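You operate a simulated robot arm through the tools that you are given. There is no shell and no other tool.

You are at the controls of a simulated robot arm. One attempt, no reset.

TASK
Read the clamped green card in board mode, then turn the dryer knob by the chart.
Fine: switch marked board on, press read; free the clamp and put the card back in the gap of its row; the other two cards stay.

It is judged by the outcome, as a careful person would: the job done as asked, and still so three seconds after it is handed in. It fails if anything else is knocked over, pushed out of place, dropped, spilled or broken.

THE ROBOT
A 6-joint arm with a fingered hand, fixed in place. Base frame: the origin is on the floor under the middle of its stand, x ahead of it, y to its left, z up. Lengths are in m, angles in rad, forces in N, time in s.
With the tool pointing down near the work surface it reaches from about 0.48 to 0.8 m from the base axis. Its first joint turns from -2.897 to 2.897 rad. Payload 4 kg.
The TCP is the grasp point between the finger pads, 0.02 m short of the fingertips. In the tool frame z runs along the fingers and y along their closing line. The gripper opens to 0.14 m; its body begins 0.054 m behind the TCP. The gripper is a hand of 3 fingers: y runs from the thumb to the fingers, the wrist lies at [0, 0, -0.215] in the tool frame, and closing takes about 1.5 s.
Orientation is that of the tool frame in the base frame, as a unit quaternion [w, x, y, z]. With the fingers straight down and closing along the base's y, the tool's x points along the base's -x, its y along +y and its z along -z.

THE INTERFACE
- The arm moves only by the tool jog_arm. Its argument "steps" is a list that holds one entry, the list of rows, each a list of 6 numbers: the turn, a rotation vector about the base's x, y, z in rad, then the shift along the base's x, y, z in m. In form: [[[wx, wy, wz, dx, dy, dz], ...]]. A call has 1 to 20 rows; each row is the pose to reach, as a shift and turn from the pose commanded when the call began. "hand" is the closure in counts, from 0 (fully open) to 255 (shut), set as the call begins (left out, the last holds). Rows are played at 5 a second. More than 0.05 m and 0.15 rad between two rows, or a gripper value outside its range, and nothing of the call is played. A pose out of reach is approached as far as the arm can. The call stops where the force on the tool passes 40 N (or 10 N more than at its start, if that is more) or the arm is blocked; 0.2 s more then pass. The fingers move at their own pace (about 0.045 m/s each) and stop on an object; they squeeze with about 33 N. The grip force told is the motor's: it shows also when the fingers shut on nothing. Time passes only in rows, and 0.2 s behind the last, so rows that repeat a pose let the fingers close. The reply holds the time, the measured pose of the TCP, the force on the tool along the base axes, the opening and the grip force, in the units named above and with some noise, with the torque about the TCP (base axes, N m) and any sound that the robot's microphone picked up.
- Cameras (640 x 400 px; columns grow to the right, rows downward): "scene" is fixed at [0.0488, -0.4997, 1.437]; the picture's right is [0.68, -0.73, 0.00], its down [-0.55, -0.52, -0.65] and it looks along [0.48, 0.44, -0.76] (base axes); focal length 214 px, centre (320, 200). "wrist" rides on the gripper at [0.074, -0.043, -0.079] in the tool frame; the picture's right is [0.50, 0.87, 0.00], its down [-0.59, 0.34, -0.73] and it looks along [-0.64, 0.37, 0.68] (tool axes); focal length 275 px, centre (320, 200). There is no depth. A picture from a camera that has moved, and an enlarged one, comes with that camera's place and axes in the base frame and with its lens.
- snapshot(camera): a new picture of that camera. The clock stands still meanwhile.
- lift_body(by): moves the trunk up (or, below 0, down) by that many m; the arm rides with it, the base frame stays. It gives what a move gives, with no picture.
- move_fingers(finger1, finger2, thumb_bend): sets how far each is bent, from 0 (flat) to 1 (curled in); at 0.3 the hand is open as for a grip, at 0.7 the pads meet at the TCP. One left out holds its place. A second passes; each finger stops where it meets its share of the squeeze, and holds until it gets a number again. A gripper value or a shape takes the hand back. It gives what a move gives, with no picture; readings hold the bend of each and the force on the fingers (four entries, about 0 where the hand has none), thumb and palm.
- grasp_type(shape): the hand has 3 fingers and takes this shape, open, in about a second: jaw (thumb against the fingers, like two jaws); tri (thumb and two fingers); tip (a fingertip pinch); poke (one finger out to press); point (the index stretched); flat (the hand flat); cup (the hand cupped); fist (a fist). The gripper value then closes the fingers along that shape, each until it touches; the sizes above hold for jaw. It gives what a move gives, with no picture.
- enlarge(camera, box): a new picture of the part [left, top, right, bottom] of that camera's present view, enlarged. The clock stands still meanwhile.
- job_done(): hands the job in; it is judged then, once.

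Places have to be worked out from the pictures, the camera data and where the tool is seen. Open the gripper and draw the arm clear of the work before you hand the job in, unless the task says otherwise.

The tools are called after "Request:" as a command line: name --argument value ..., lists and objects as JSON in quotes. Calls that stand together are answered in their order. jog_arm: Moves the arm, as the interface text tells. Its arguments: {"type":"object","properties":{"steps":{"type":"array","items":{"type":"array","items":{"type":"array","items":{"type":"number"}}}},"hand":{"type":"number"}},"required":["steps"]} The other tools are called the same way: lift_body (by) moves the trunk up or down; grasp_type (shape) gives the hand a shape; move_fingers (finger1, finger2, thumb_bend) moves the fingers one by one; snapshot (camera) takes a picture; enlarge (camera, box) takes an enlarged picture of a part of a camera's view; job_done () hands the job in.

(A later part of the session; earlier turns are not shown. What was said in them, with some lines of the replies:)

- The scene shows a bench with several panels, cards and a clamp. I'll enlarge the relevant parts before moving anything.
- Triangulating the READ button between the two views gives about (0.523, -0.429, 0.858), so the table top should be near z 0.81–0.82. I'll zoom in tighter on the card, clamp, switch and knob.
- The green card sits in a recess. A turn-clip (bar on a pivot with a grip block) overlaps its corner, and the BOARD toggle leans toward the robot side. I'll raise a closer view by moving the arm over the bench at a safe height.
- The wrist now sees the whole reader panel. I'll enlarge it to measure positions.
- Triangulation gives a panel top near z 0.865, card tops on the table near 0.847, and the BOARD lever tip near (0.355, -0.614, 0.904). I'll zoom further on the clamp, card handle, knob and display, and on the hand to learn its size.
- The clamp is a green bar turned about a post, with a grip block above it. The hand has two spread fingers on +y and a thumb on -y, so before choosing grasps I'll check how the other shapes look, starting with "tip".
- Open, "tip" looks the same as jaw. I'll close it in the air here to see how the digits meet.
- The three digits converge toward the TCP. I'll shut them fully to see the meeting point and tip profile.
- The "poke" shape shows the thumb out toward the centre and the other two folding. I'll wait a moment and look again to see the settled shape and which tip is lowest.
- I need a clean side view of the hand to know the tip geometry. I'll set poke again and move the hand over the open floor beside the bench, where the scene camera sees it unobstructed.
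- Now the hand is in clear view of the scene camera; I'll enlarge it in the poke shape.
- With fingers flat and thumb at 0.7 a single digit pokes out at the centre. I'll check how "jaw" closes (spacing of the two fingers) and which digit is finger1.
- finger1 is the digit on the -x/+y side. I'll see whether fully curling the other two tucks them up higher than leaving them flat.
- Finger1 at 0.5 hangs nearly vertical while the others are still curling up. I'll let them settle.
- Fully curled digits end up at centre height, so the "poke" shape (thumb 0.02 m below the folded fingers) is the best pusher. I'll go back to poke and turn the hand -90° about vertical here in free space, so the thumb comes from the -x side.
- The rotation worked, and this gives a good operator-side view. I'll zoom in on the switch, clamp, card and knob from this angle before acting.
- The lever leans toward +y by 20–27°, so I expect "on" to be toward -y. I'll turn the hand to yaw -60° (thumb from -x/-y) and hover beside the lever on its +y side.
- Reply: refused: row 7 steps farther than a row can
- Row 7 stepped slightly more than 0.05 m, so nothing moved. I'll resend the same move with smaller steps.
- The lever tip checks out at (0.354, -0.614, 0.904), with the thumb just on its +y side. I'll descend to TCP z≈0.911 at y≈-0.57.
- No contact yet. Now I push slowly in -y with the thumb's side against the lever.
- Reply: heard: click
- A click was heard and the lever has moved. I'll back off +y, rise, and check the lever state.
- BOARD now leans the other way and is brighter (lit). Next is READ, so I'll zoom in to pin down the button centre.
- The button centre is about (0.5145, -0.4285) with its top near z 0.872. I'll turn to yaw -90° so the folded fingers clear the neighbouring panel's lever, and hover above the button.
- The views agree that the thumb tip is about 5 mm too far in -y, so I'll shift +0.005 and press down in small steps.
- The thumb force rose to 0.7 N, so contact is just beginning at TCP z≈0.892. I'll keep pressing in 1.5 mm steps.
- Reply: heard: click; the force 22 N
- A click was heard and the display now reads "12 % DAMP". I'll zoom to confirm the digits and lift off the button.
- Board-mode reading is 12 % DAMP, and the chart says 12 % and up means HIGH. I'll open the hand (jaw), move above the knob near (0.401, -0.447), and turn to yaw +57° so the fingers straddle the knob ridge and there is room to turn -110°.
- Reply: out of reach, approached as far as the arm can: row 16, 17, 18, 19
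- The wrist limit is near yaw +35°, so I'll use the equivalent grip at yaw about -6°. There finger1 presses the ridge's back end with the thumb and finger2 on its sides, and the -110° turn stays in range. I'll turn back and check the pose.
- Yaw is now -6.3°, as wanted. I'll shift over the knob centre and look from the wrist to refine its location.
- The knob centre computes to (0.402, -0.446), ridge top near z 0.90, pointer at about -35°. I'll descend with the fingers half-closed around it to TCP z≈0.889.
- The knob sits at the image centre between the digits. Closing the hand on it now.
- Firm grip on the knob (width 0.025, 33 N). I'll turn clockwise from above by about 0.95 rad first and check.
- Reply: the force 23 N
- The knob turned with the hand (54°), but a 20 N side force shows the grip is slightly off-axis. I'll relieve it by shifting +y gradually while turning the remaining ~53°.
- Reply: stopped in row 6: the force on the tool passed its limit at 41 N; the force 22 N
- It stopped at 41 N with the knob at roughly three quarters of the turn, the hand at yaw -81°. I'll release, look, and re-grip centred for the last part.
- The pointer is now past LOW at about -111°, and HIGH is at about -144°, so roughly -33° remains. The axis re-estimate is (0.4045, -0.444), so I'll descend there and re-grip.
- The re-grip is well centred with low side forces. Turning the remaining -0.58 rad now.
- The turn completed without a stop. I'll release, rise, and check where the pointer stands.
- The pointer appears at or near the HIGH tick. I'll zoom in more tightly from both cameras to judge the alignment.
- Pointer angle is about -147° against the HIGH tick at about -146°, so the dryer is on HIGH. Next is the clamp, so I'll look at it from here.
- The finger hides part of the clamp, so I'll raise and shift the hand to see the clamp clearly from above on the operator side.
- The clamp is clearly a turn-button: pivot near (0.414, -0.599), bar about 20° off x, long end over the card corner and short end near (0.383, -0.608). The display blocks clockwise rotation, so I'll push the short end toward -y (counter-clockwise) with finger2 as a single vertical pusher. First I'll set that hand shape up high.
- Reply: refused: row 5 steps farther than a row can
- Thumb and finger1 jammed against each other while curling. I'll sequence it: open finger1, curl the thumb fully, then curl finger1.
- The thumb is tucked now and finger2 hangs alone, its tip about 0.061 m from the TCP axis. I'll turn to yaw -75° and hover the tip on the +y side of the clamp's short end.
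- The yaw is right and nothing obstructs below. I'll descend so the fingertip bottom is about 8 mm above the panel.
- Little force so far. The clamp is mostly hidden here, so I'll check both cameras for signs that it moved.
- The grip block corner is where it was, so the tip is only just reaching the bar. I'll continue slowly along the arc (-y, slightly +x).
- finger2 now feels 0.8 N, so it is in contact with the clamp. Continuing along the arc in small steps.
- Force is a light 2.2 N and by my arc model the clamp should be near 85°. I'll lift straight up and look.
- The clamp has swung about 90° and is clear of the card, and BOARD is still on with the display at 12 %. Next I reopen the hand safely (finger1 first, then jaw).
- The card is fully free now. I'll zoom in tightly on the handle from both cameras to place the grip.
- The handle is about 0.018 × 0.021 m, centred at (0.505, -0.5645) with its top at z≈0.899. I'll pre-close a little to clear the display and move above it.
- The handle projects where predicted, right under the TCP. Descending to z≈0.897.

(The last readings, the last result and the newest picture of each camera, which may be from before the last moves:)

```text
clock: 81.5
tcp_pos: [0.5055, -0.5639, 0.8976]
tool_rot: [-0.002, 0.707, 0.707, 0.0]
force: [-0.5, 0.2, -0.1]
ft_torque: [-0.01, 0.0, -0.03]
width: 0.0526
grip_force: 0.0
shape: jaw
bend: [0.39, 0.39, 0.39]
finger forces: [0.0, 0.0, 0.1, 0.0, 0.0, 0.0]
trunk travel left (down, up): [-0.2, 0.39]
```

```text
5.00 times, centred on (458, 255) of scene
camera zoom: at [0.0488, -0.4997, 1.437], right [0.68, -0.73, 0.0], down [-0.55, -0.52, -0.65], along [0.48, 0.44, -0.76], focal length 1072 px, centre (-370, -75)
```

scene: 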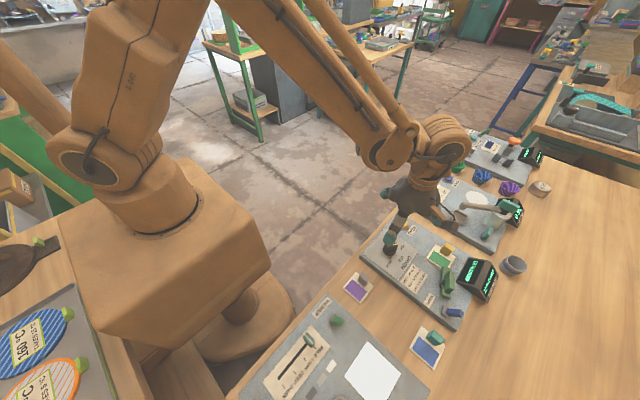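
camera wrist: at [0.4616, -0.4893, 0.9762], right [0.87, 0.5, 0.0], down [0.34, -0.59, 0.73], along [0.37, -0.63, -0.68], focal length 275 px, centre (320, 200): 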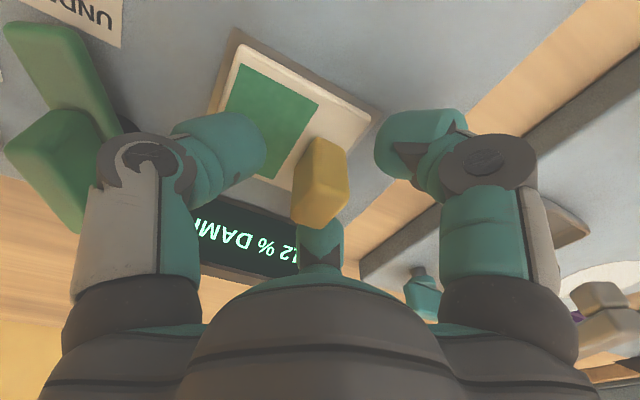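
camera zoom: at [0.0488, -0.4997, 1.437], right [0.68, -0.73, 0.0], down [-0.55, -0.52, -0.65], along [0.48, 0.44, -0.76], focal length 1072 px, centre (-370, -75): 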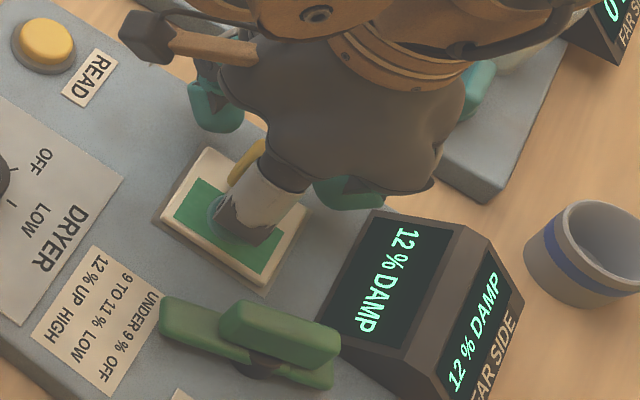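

Handle is centred between the three digits with no contact. Closing the grip.

Request:
jog_arm --steps '[[[0, 0, 0, 0, 0, 0], [0, 0, 0, 0, 0, 0], [0, 0, 0, 0, 0, 0], [0, 0, 0, 0, 0, 0], [0, 0, 0, 0, 0, 0], [0, 0, 0, 0, 0, 0], [0, 0, 0, 0, 0, 0]]]' --hand 255

Request:
snapshot --camera "wrist"

Request:
enlarge --camera "scene" --box '[410, 215, 506, 295]'

```text
clock: 83.2
tcp_pos: [0.5042, -0.5641, 0.8968]
tool_rot: [-0.001, 0.708, 0.707, 0.001]
force: [0.4, 0.5, -1.0]
ft_torque: [0.01, 0.03, -0.03]
width: 0.0206
grip_force: 33.2
shape: jaw
bend: [0.97, 0.97, 0.55]
finger forces: [28.9, 28.7, 0.1, 0.0, 28.9, 0.0]
trunk travel left (down, up): [-0.2, 0.39]
```

```text
taken
camera wrist: at [0.4616, -0.4893, 0.9763], right [0.87, 0.5, 0.0], down [0.34, -0.59, 0.73], along [0.37, -0.63, -0.68], focal length 275 px, centre (320, 200)
```

wrist: 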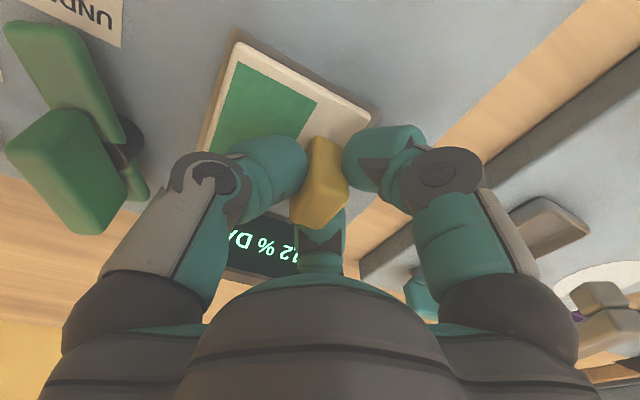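

```text
5.00 times, centred on (458, 255) of scene
camera zoom: at [0.0488, -0.4997, 1.437], right [0.68, -0.73, 0.0], down [-0.55, -0.52, -0.65], along [0.48, 0.44, -0.76], focal length 1072 px, centre (-370, -75)
```

zoom: 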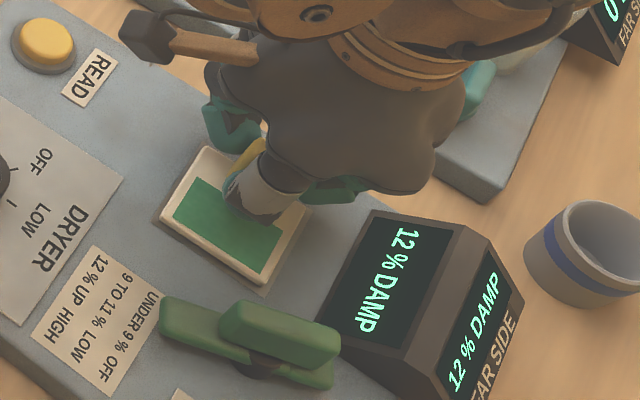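

A firm, balanced grip on the handle (about 29 N at each digit). Lifting the card slowly.

Request:
jog_arm --steps '[[[0, 0, 0, 0, 0, 0.005], [0, 0, 0, 0, 0, 0.012], [0, 0, 0, 0, 0, 0.025], [0, 0, 0, 0, 0, 0.045], [0, 0, 0, 0, 0, 0.065], [0, 0, 0, 0, 0, 0.065]]]'

Request:
snapshot --camera "wrist"

Request:
enlarge --camera "scene" --box '[400, 200, 528, 300]'

```text
clock: 84.5
tcp_pos: [0.5064, -0.5634, 0.963]
tool_rot: [-0.002, 0.707, 0.707, 0.001]
force: [-0.3, 0.1, -0.7]
ft_torque: [0.0, 0.02, -0.01]
width: 0.0205
grip_force: 32.5
shape: jaw
bend: [0.97, 0.97, 0.55]
finger forces: [28.9, 28.7, 0.0, 0.0, 28.9, 0.1]
trunk travel left (down, up): [-0.2, 0.39]
```

```text
taken
camera wrist: at [0.4619, -0.489, 1.0419], right [0.87, 0.5, 0.0], down [0.34, -0.59, 0.73], along [0.37, -0.63, -0.68], focal length 275 px, centre (320, 200)
```

wrist: 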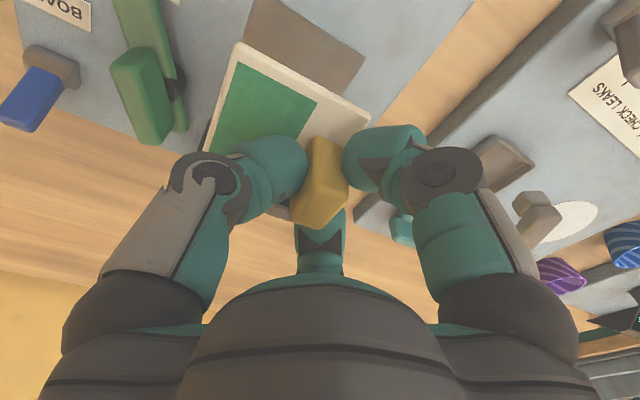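

```text
4.00 times, centred on (464, 250) of scene
camera zoom: at [0.0488, -0.4997, 1.437], right [0.68, -0.73, 0.0], down [-0.55, -0.52, -0.65], along [0.48, 0.44, -0.76], focal length 858 px, centre (-256, 0)
```

zoom: 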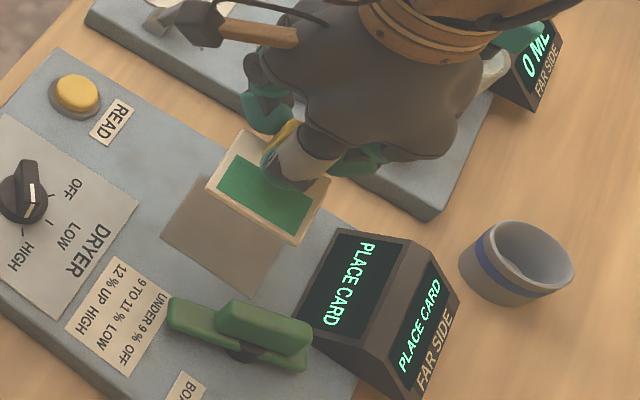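

The card is lifted and level, and the display went back to PLACE CARD as expected. I'll measure the card's offset from the TCP in the wrist view so I can place it accurately.

Request:
enlarge --camera "wrist" --box '[192, 30, 384, 160]'

Request:
enlarge --camera "scene" --box '[440, 220, 500, 265]'

```text
3.08 times, centred on (288, 95) of wrist
camera zoom: at [0.4619, -0.489, 1.0419], right [0.87, 0.5, 0.0], down [0.34, -0.59, 0.73], along [0.37, -0.63, -0.68], focal length 847 px, centre (418, 523)
```

zoom: 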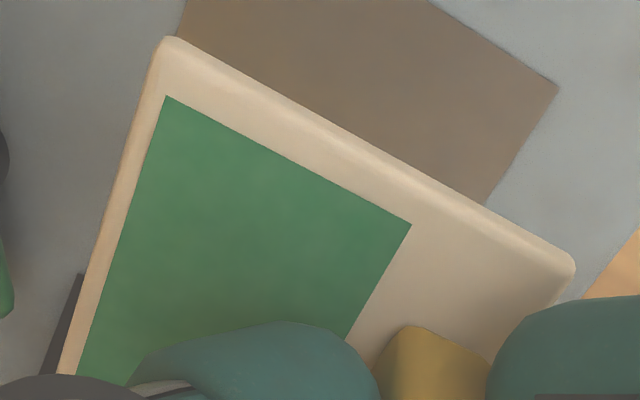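

```text
8.89 times, centred on (470, 242) of scene
camera zoom: at [0.0488, -0.4997, 1.437], right [0.68, -0.73, 0.0], down [-0.55, -0.52, -0.65], along [0.48, 0.44, -0.76], focal length 1906 px, centre (-1013, -178)
```

zoom: 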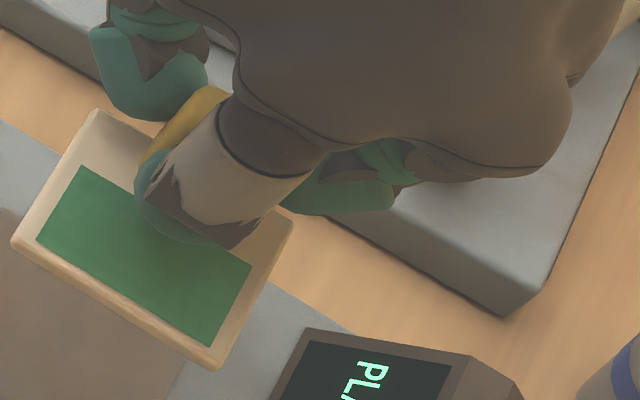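

The card is square to within about 1°, and its centre sits roughly 0.025 m on the -x side of the TCP. The gap centre between purple and blue works out to (0.262, -0.538). I'll carry the card there at height.

Request:
jog_arm --steps '[[[0, 0, 0, 0, 0, 0.015], [0, 0, 0, -0.02, 0.002, 0.022], [0, 0, 0, -0.055, 0.006, 0.022], [0, 0, 0, -0.09, 0.01, 0.022], [0, 0, 0, -0.125, 0.014, 0.022], [0, 0, 0, -0.16, 0.018, 0.022], [0, 0, 0, -0.195, 0.021, 0.022], [0, 0, 0, -0.2185, 0.0245, 0.022], [0, 0, 0, -0.2185, 0.0245, 0.0], [0, 0, 0, -0.2185, 0.0245, -0.02], [0, 0, 0, -0.2185, 0.0245, -0.04], [0, 0, 0, -0.2185, 0.0245, -0.04]]]'

Request:
snapshot --camera "wrist"

Request:
enlarge --camera "scene" --box '[335, 265, 463, 385]'

```text
clock: 87.2
tcp_pos: [0.2868, -0.5393, 0.9229]
tool_rot: [-0.002, 0.708, 0.706, 0.001]
force: [0.3, -0.2, -0.7]
ft_torque: [0.02, 0.0, 0.0]
width: 0.0201
grip_force: 32.8
shape: jaw
bend: [0.97, 0.97, 0.55]
finger forces: [28.8, 28.8, 0.1, 0.0, 28.7, 0.1]
trunk travel left (down, up): [-0.2, 0.39]
```

```text
taken
camera wrist: at [0.2431, -0.4645, 1.002], right [0.87, 0.5, 0.0], down [0.34, -0.59, 0.73], along [0.37, -0.63, -0.68], focal length 275 px, centre (320, 200)
```

wrist: 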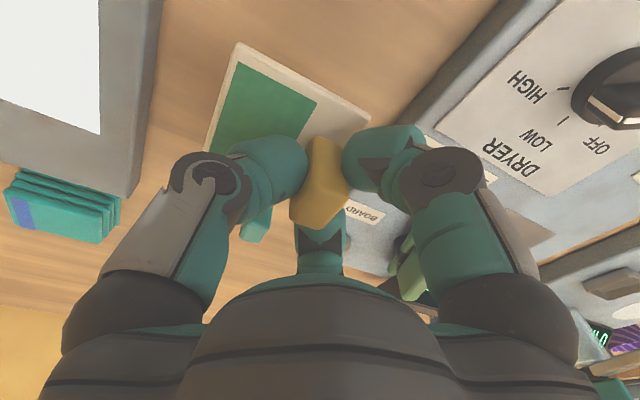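

```text
3.33 times, centred on (399, 325) of scene
camera zoom: at [0.0488, -0.4997, 1.437], right [0.68, -0.73, 0.0], down [-0.55, -0.52, -0.65], along [0.48, 0.44, -0.76], focal length 715 px, centre (57, -217)
```

zoom: 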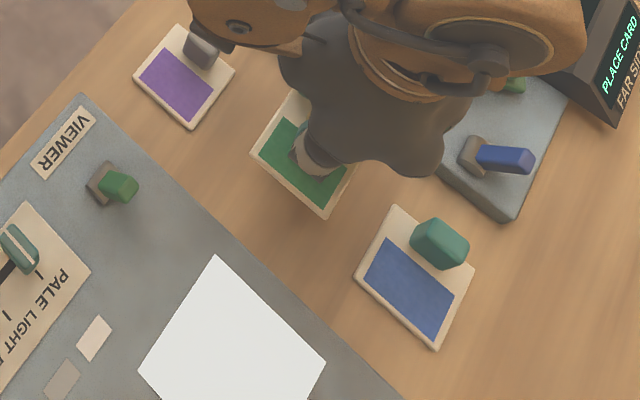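

The green card hovers between purple and blue in the row, with matching orientation. Lowering towards the table now.

Request:
jog_arm --steps '[[[0, 0, 0, 0, 0, -0.015], [0, 0, 0, 0, 0, -0.03], [0, 0, 0, 0, 0, -0.04], [0, 0, 0, 0, 0, -0.045], [0, 0, 0, 0, 0, -0.045]]]'

Request:
enlarge --camera "scene" --box '[335, 265, 463, 385]'

Request:
snapshot --camera "wrist"

```text
clock: 88.3
tcp_pos: [0.2866, -0.5388, 0.878]
tool_rot: [-0.002, 0.708, 0.706, 0.001]
force: [-0.1, -0.7, -0.6]
ft_torque: [0.02, 0.0, 0.01]
width: 0.02
grip_force: 33.3
shape: jaw
bend: [0.97, 0.97, 0.55]
finger forces: [28.8, 28.8, 0.1, 0.0, 28.7, 0.1]
trunk travel left (down, up): [-0.2, 0.39]
```

```text
3.33 times, centred on (399, 325) of scene
camera zoom: at [0.0488, -0.4997, 1.437], right [0.68, -0.73, 0.0], down [-0.55, -0.52, -0.65], along [0.48, 0.44, -0.76], focal length 715 px, centre (57, -217)
```

zoom: 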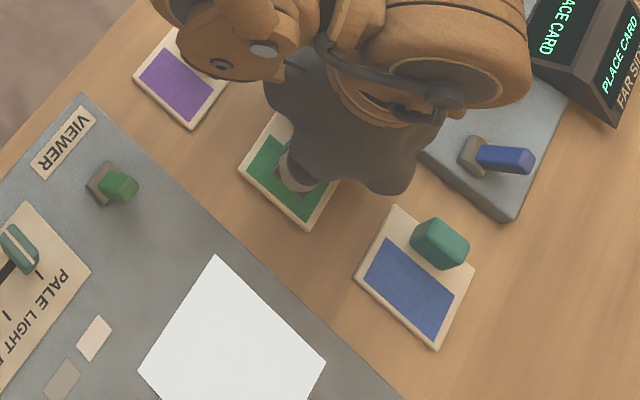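

```text
taken
camera wrist: at [0.2432, -0.4651, 0.9573], right [0.87, 0.5, 0.0], down [0.34, -0.59, 0.73], along [0.37, -0.63, -0.68], focal length 275 px, centre (320, 200)
```

wrist: 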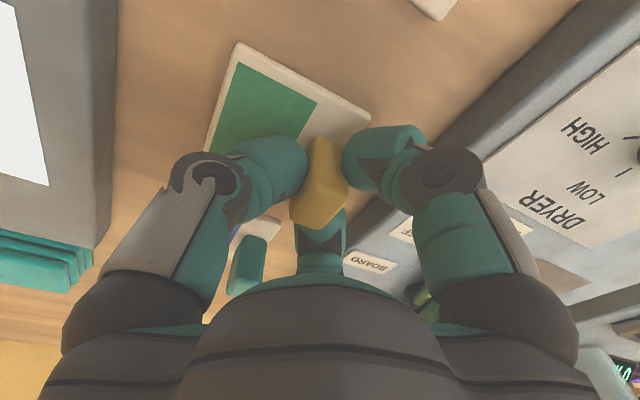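

In the scene frame the green card's centre is y -0.5386 against a gap midpoint of -0.5385, and its -x edge is 2 mm off the row line. I'll shift -2 mm in x and lower in 1 mm steps to touch down.

Request:
jog_arm --steps '[[[0, 0, 0, -0.002, 0, -0.001], [0, 0, 0, -0.002, 0, -0.002], [0, 0, 0, -0.002, 0, -0.003], [0, 0, 0, -0.002, 0, -0.004]]]'

```text
clock: 89.3
tcp_pos: [0.2844, -0.5401, 0.8749]
tool_rot: [-0.001, 0.708, 0.706, 0.001]
force: [-0.1, 0.0, -1.6]
ft_torque: [0.0, 0.01, 0.0]
width: 0.0202
grip_force: 33.1
shape: jaw
bend: [0.97, 0.97, 0.55]
finger forces: [28.8, 28.8, 0.0, 0.1, 28.7, 0.1]
trunk travel left (down, up): [-0.2, 0.39]
```

No contact yet at z≈0.875. Continuing down in 0.7 mm steps.

Request:
jog_arm --steps '[[[0, 0, 0, 0, 0, -0.0007], [0, 0, 0, 0, 0, -0.0014], [0, 0, 0, 0, 0, -0.0021]]]'

```text
clock: 90.2
tcp_pos: [0.2849, -0.5401, 0.8745]
tool_rot: [-0.001, 0.708, 0.707, 0.002]
force: [0.6, -3.4, 15.8]
ft_torque: [-0.03, -0.01, 0.02]
width: 0.0208
grip_force: 33.1
shape: jaw
bend: [0.97, 0.97, 0.55]
finger forces: [31.9, 33.2, 0.0, 0.0, 33.3, 0.0]
trunk travel left (down, up): [-0.2, 0.39]
```

Touchdown: 15.8 N upward. I'll ease up 1 mm to relieve the pressure, then open the hand partway.

Request:
jog_arm --steps '[[[0, 0, 0, 0, 0, 0.001], [0, 0, 0, 0, 0, 0.001]]]'

Request:
jog_arm --steps '[[[0, 0, 0, 0, 0, 0], [0, 0, 0, 0, 0, 0], [0, 0, 0, 0, 0, 0], [0, 0, 0, 0, 0, 0], [0, 0, 0, 0, 0, 0]]]' --hand 170

Request:
snapshot --camera "wrist"

Request:
enlarge --camera "scene" --box '[335, 265, 463, 385]'

```text
clock: 90.8
tcp_pos: [0.2848, -0.5399, 0.8735]
tool_rot: [-0.002, 0.708, 0.706, 0.001]
force: [0.5, -2.7, 8.5]
ft_torque: [-0.02, 0.0, 0.02]
width: 0.0209
grip_force: 32.5
shape: jaw
bend: [0.97, 0.97, 0.55]
finger forces: [31.5, 32.5, 0.0, 0.1, 32.4, 0.1]
trunk travel left (down, up): [-0.2, 0.39]
```

```text
clock: 92.0
tcp_pos: [0.285, -0.5399, 0.8737]
tool_rot: [-0.002, 0.708, 0.706, 0.0]
force: [0.3, 0.3, -0.4]
ft_torque: [0.0, 0.01, -0.02]
width: 0.0465
grip_force: 0.2
shape: jaw
bend: [0.42, 0.42, 0.41]
finger forces: [0.0, 0.0, 0.0, 0.1, 0.0, 0.0]
trunk travel left (down, up): [-0.2, 0.39]
```

```text
taken
camera wrist: at [0.2412, -0.4647, 0.9523], right [0.87, 0.5, 0.0], down [0.34, -0.59, 0.73], along [0.37, -0.63, -0.68], focal length 275 px, centre (320, 200)
```

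wrist: 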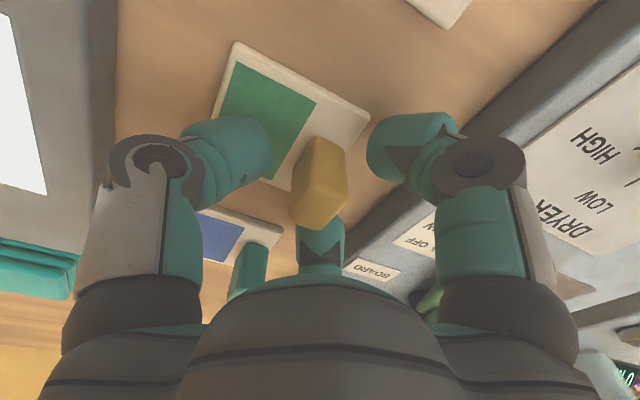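

```text
3.33 times, centred on (399, 325) of scene
camera zoom: at [0.0488, -0.4997, 1.437], right [0.68, -0.73, 0.0], down [-0.55, -0.52, -0.65], along [0.48, 0.44, -0.76], focal length 715 px, centre (57, -217)
```

zoom: 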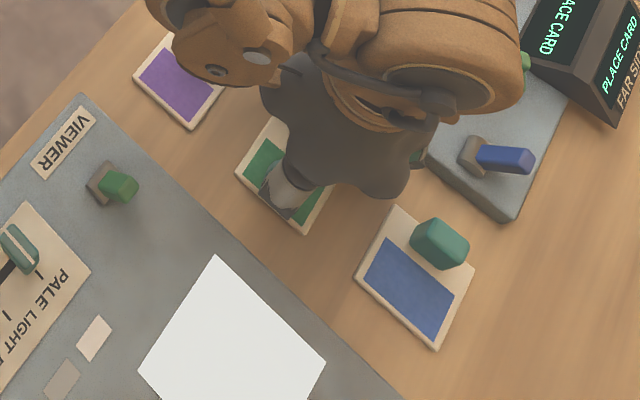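

The card is released and all finger forces are zero. Lifting straight up clear of the handle.

Request:
jog_arm --steps '[[[0, 0, 0, 0, 0, 0.008], [0, 0, 0, 0, 0, 0.02], [0, 0, 0, 0, 0, 0.04], [0, 0, 0, 0, 0, 0.07], [0, 0, 0, 0, 0, 0.105], [0, 0, 0, 0, 0, 0.14]]]'

Request:
snapshot --camera "wrist"

Request:
snapshot --camera "scene"

```text
clock: 93.3
tcp_pos: [0.2841, -0.5392, 1.0138]
tool_rot: [-0.001, 0.708, 0.706, 0.0]
force: [-0.1, 0.0, 0.5]
ft_torque: [-0.01, -0.04, 0.0]
width: 0.0465
grip_force: 0.0
shape: jaw
bend: [0.42, 0.42, 0.41]
finger forces: [0.1, 0.1, 0.0, 0.1, 0.0, 0.0]
trunk travel left (down, up): [-0.2, 0.39]
```

```text
taken
camera wrist: at [0.2412, -0.4642, 1.0933], right [0.87, 0.5, 0.0], down [0.34, -0.59, 0.73], along [0.37, -0.63, -0.68], focal length 275 px, centre (320, 200)
```

wrist: 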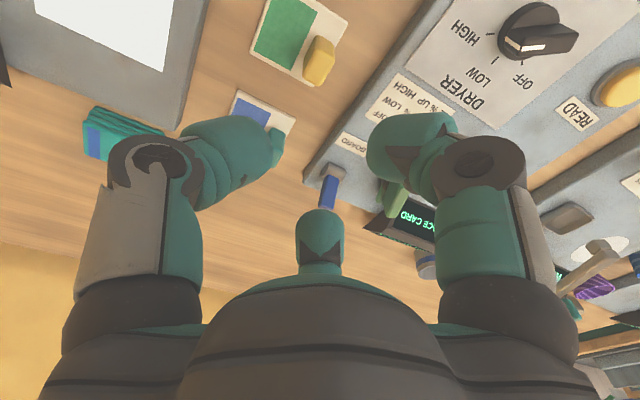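

```text
taken
```

scene: 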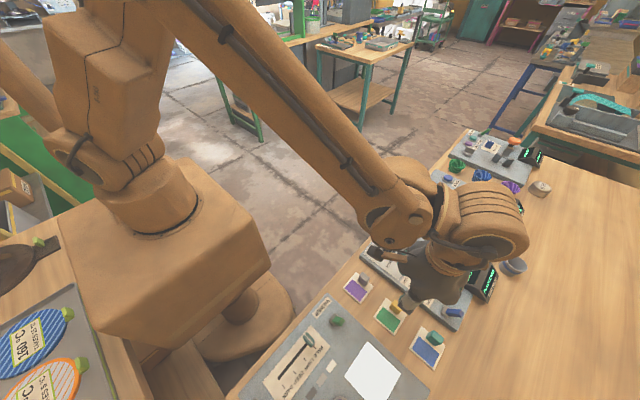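

The green card sits in the row gap. I'll open the hand and draw the arm clear to the robot's side, up high, then check everything.

Request:
jog_arm --steps '[[[0, 0, 0, 0.0, 0.01, 0.04], [0, 0, 0, 0.01, 0.035, 0.075], [0, 0, 0, 0.02, 0.075, 0.1], [0, 0, 0, 0.03, 0.12, 0.12], [0, 0, 0, 0.045, 0.16, 0.13], [0, 0, 0, 0.055, 0.2, 0.135], [0, 0, 0, 0.066, 0.239, 0.136], [0, 0, 0, 0.066, 0.239, 0.136]]]' --hand 0

Request:
snapshot --camera "scene"

Request:
enlarge --camera "scene" --box '[335, 205, 527, 385]'

```text
refused: row 4 steps farther than a row can; nothing moved
```

```text
taken
```

scene: 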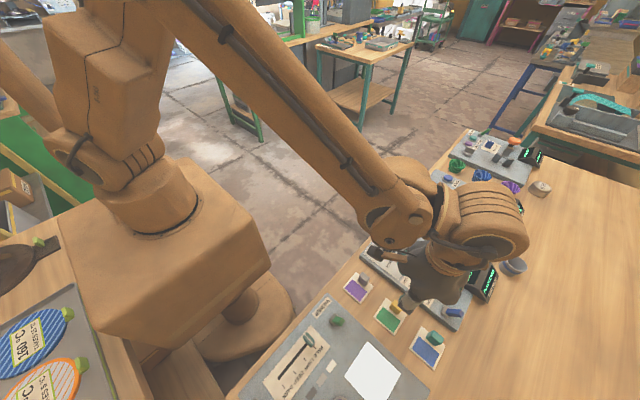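

```text
2.22 times, centred on (431, 295) of scene
camera zoom: at [0.0488, -0.4997, 1.437], right [0.68, -0.73, 0.0], down [-0.55, -0.52, -0.65], along [0.48, 0.44, -0.76], focal length 477 px, centre (73, -11)
```

zoom: 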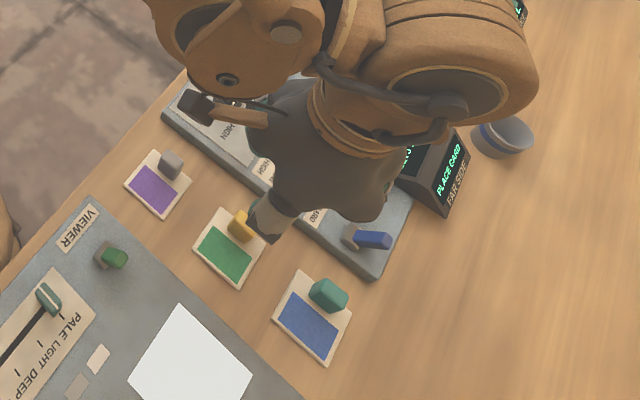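

One row stepped too far, so nothing moved. I'll resend the retreat with shorter steps.

Request:
jog_arm --steps '[[[0, 0, 0, 0.0, 0.01, 0.04], [0, 0, 0, 0.01, 0.035, 0.07], [0, 0, 0, 0.02, 0.065, 0.095], [0, 0, 0, 0.03, 0.1, 0.115], [0, 0, 0, 0.04, 0.135, 0.13], [0, 0, 0, 0.05, 0.17, 0.135], [0, 0, 0, 0.06, 0.205, 0.136], [0, 0, 0, 0.066, 0.239, 0.136], [0, 0, 0, 0.066, 0.239, 0.136]]]' --hand 0

Request:
snapshot --camera "scene"

Request:
enlarge --camera "scene" --box '[335, 205, 527, 385]'

```text
clock: 95.3
tcp_pos: [0.3505, -0.2999, 1.1505]
tool_rot: [-0.002, 0.707, 0.707, 0.001]
force: [0.6, -0.7, 0.0]
ft_torque: [0.0, 0.01, -0.01]
width: 0.14
grip_force: 0.0
shape: jaw
bend: [0.3, 0.3, 0.3]
finger forces: [0.0, 0.0, 0.0, 0.0, 0.0, 0.1]
trunk travel left (down, up): [-0.2, 0.39]
```

```text
taken
```

scene: 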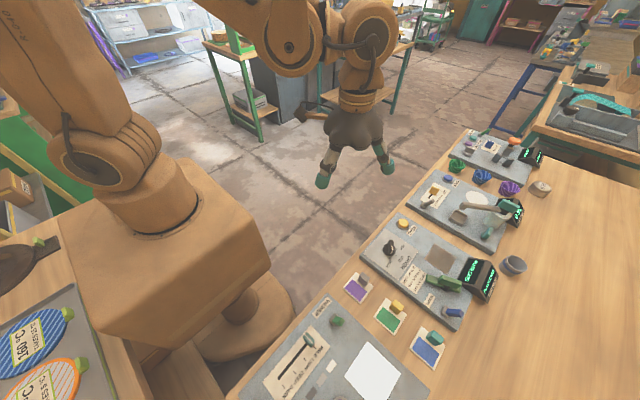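

```text
2.22 times, centred on (431, 295) of scene
camera zoom: at [0.0488, -0.4997, 1.437], right [0.68, -0.73, 0.0], down [-0.55, -0.52, -0.65], along [0.48, 0.44, -0.76], focal length 477 px, centre (73, -11)
```

zoom: 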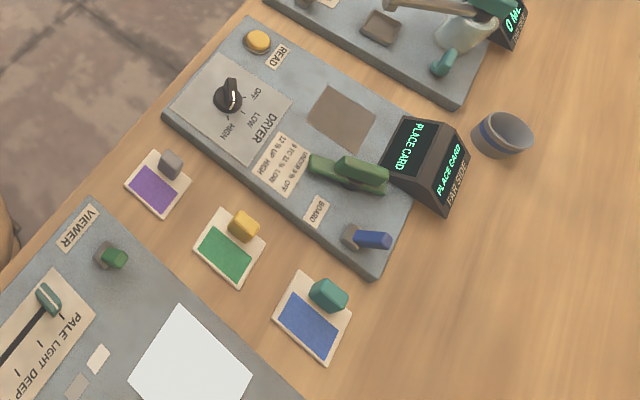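

Everything is in place: green card in line with purple and blue, clamp swung clear, BOARD on. One last zoom on the knob pointer and the row before handing in.

Request:
enlarge --camera "scene" --box '[380, 228, 428, 268]'

Request:
enlarge --camera "scene" --box '[335, 265, 463, 385]'

Request:
enlarge --camera "scene" --box '[400, 130, 560, 230]'

```text
10.00 times, centred on (404, 248) of scene
camera zoom: at [0.0488, -0.4997, 1.437], right [0.68, -0.73, 0.0], down [-0.55, -0.52, -0.65], along [0.48, 0.44, -0.76], focal length 2145 px, centre (-520, -280)
```

zoom: 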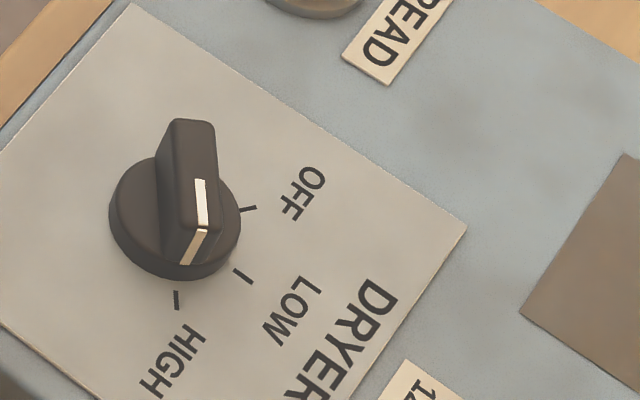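

```text
3.33 times, centred on (399, 325) of scene
camera zoom: at [0.0488, -0.4997, 1.437], right [0.68, -0.73, 0.0], down [-0.55, -0.52, -0.65], along [0.48, 0.44, -0.76], focal length 715 px, centre (57, -217)
```

zoom: 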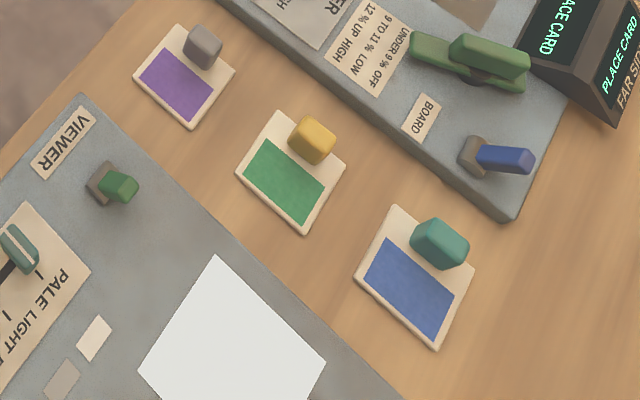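

```text
4.00 times, centred on (480, 180) of scene
camera zoom: at [0.0488, -0.4997, 1.437], right [0.68, -0.73, 0.0], down [-0.55, -0.52, -0.65], along [0.48, 0.44, -0.76], focal length 858 px, centre (-320, 280)
```

zoom: 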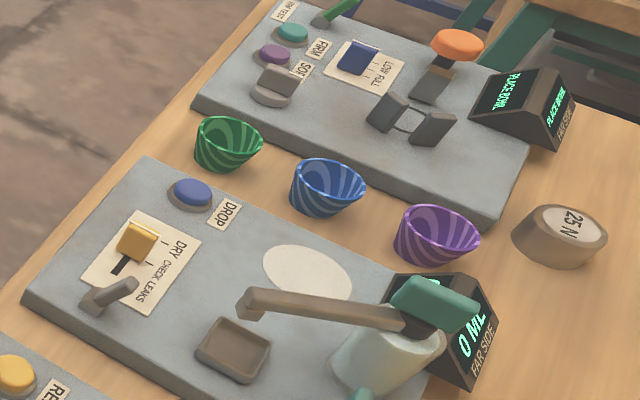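

The pointer lies along the HIGH tick. The three cards are evenly in line, purple and blue unmoved, the neighbouring stations are untouched, and the arm is clear with an open hand. Handing in.

Request:
job_done

```text
The job is handed in.
```

The green card read 12 % DAMP in board mode, so I turned the dryer knob to HIGH, as the chart says for 12 % and up. I handed the job in after a last look at the scene.

- **Reading:** I switched BOARD on and pressed READ. The display showed 12 %, and it went back to PLACE CARD once I lifted the card out.
- **Knob:** The turn stopped once when the force on the tool passed its limit. I let go, gripped again and finished it. The pointer now sits within about 2° of the HIGH mark.
- **Clamp and card:** The clamp is swung about 90° clear. The green card is back in the gap of its row, between purple and blue and facing the same way as them.
- **Rest of the bench:** The purple and blue cards and the neighbouring stations looked unmoved in the last pictures. The arm is drawn clear with the hand open.
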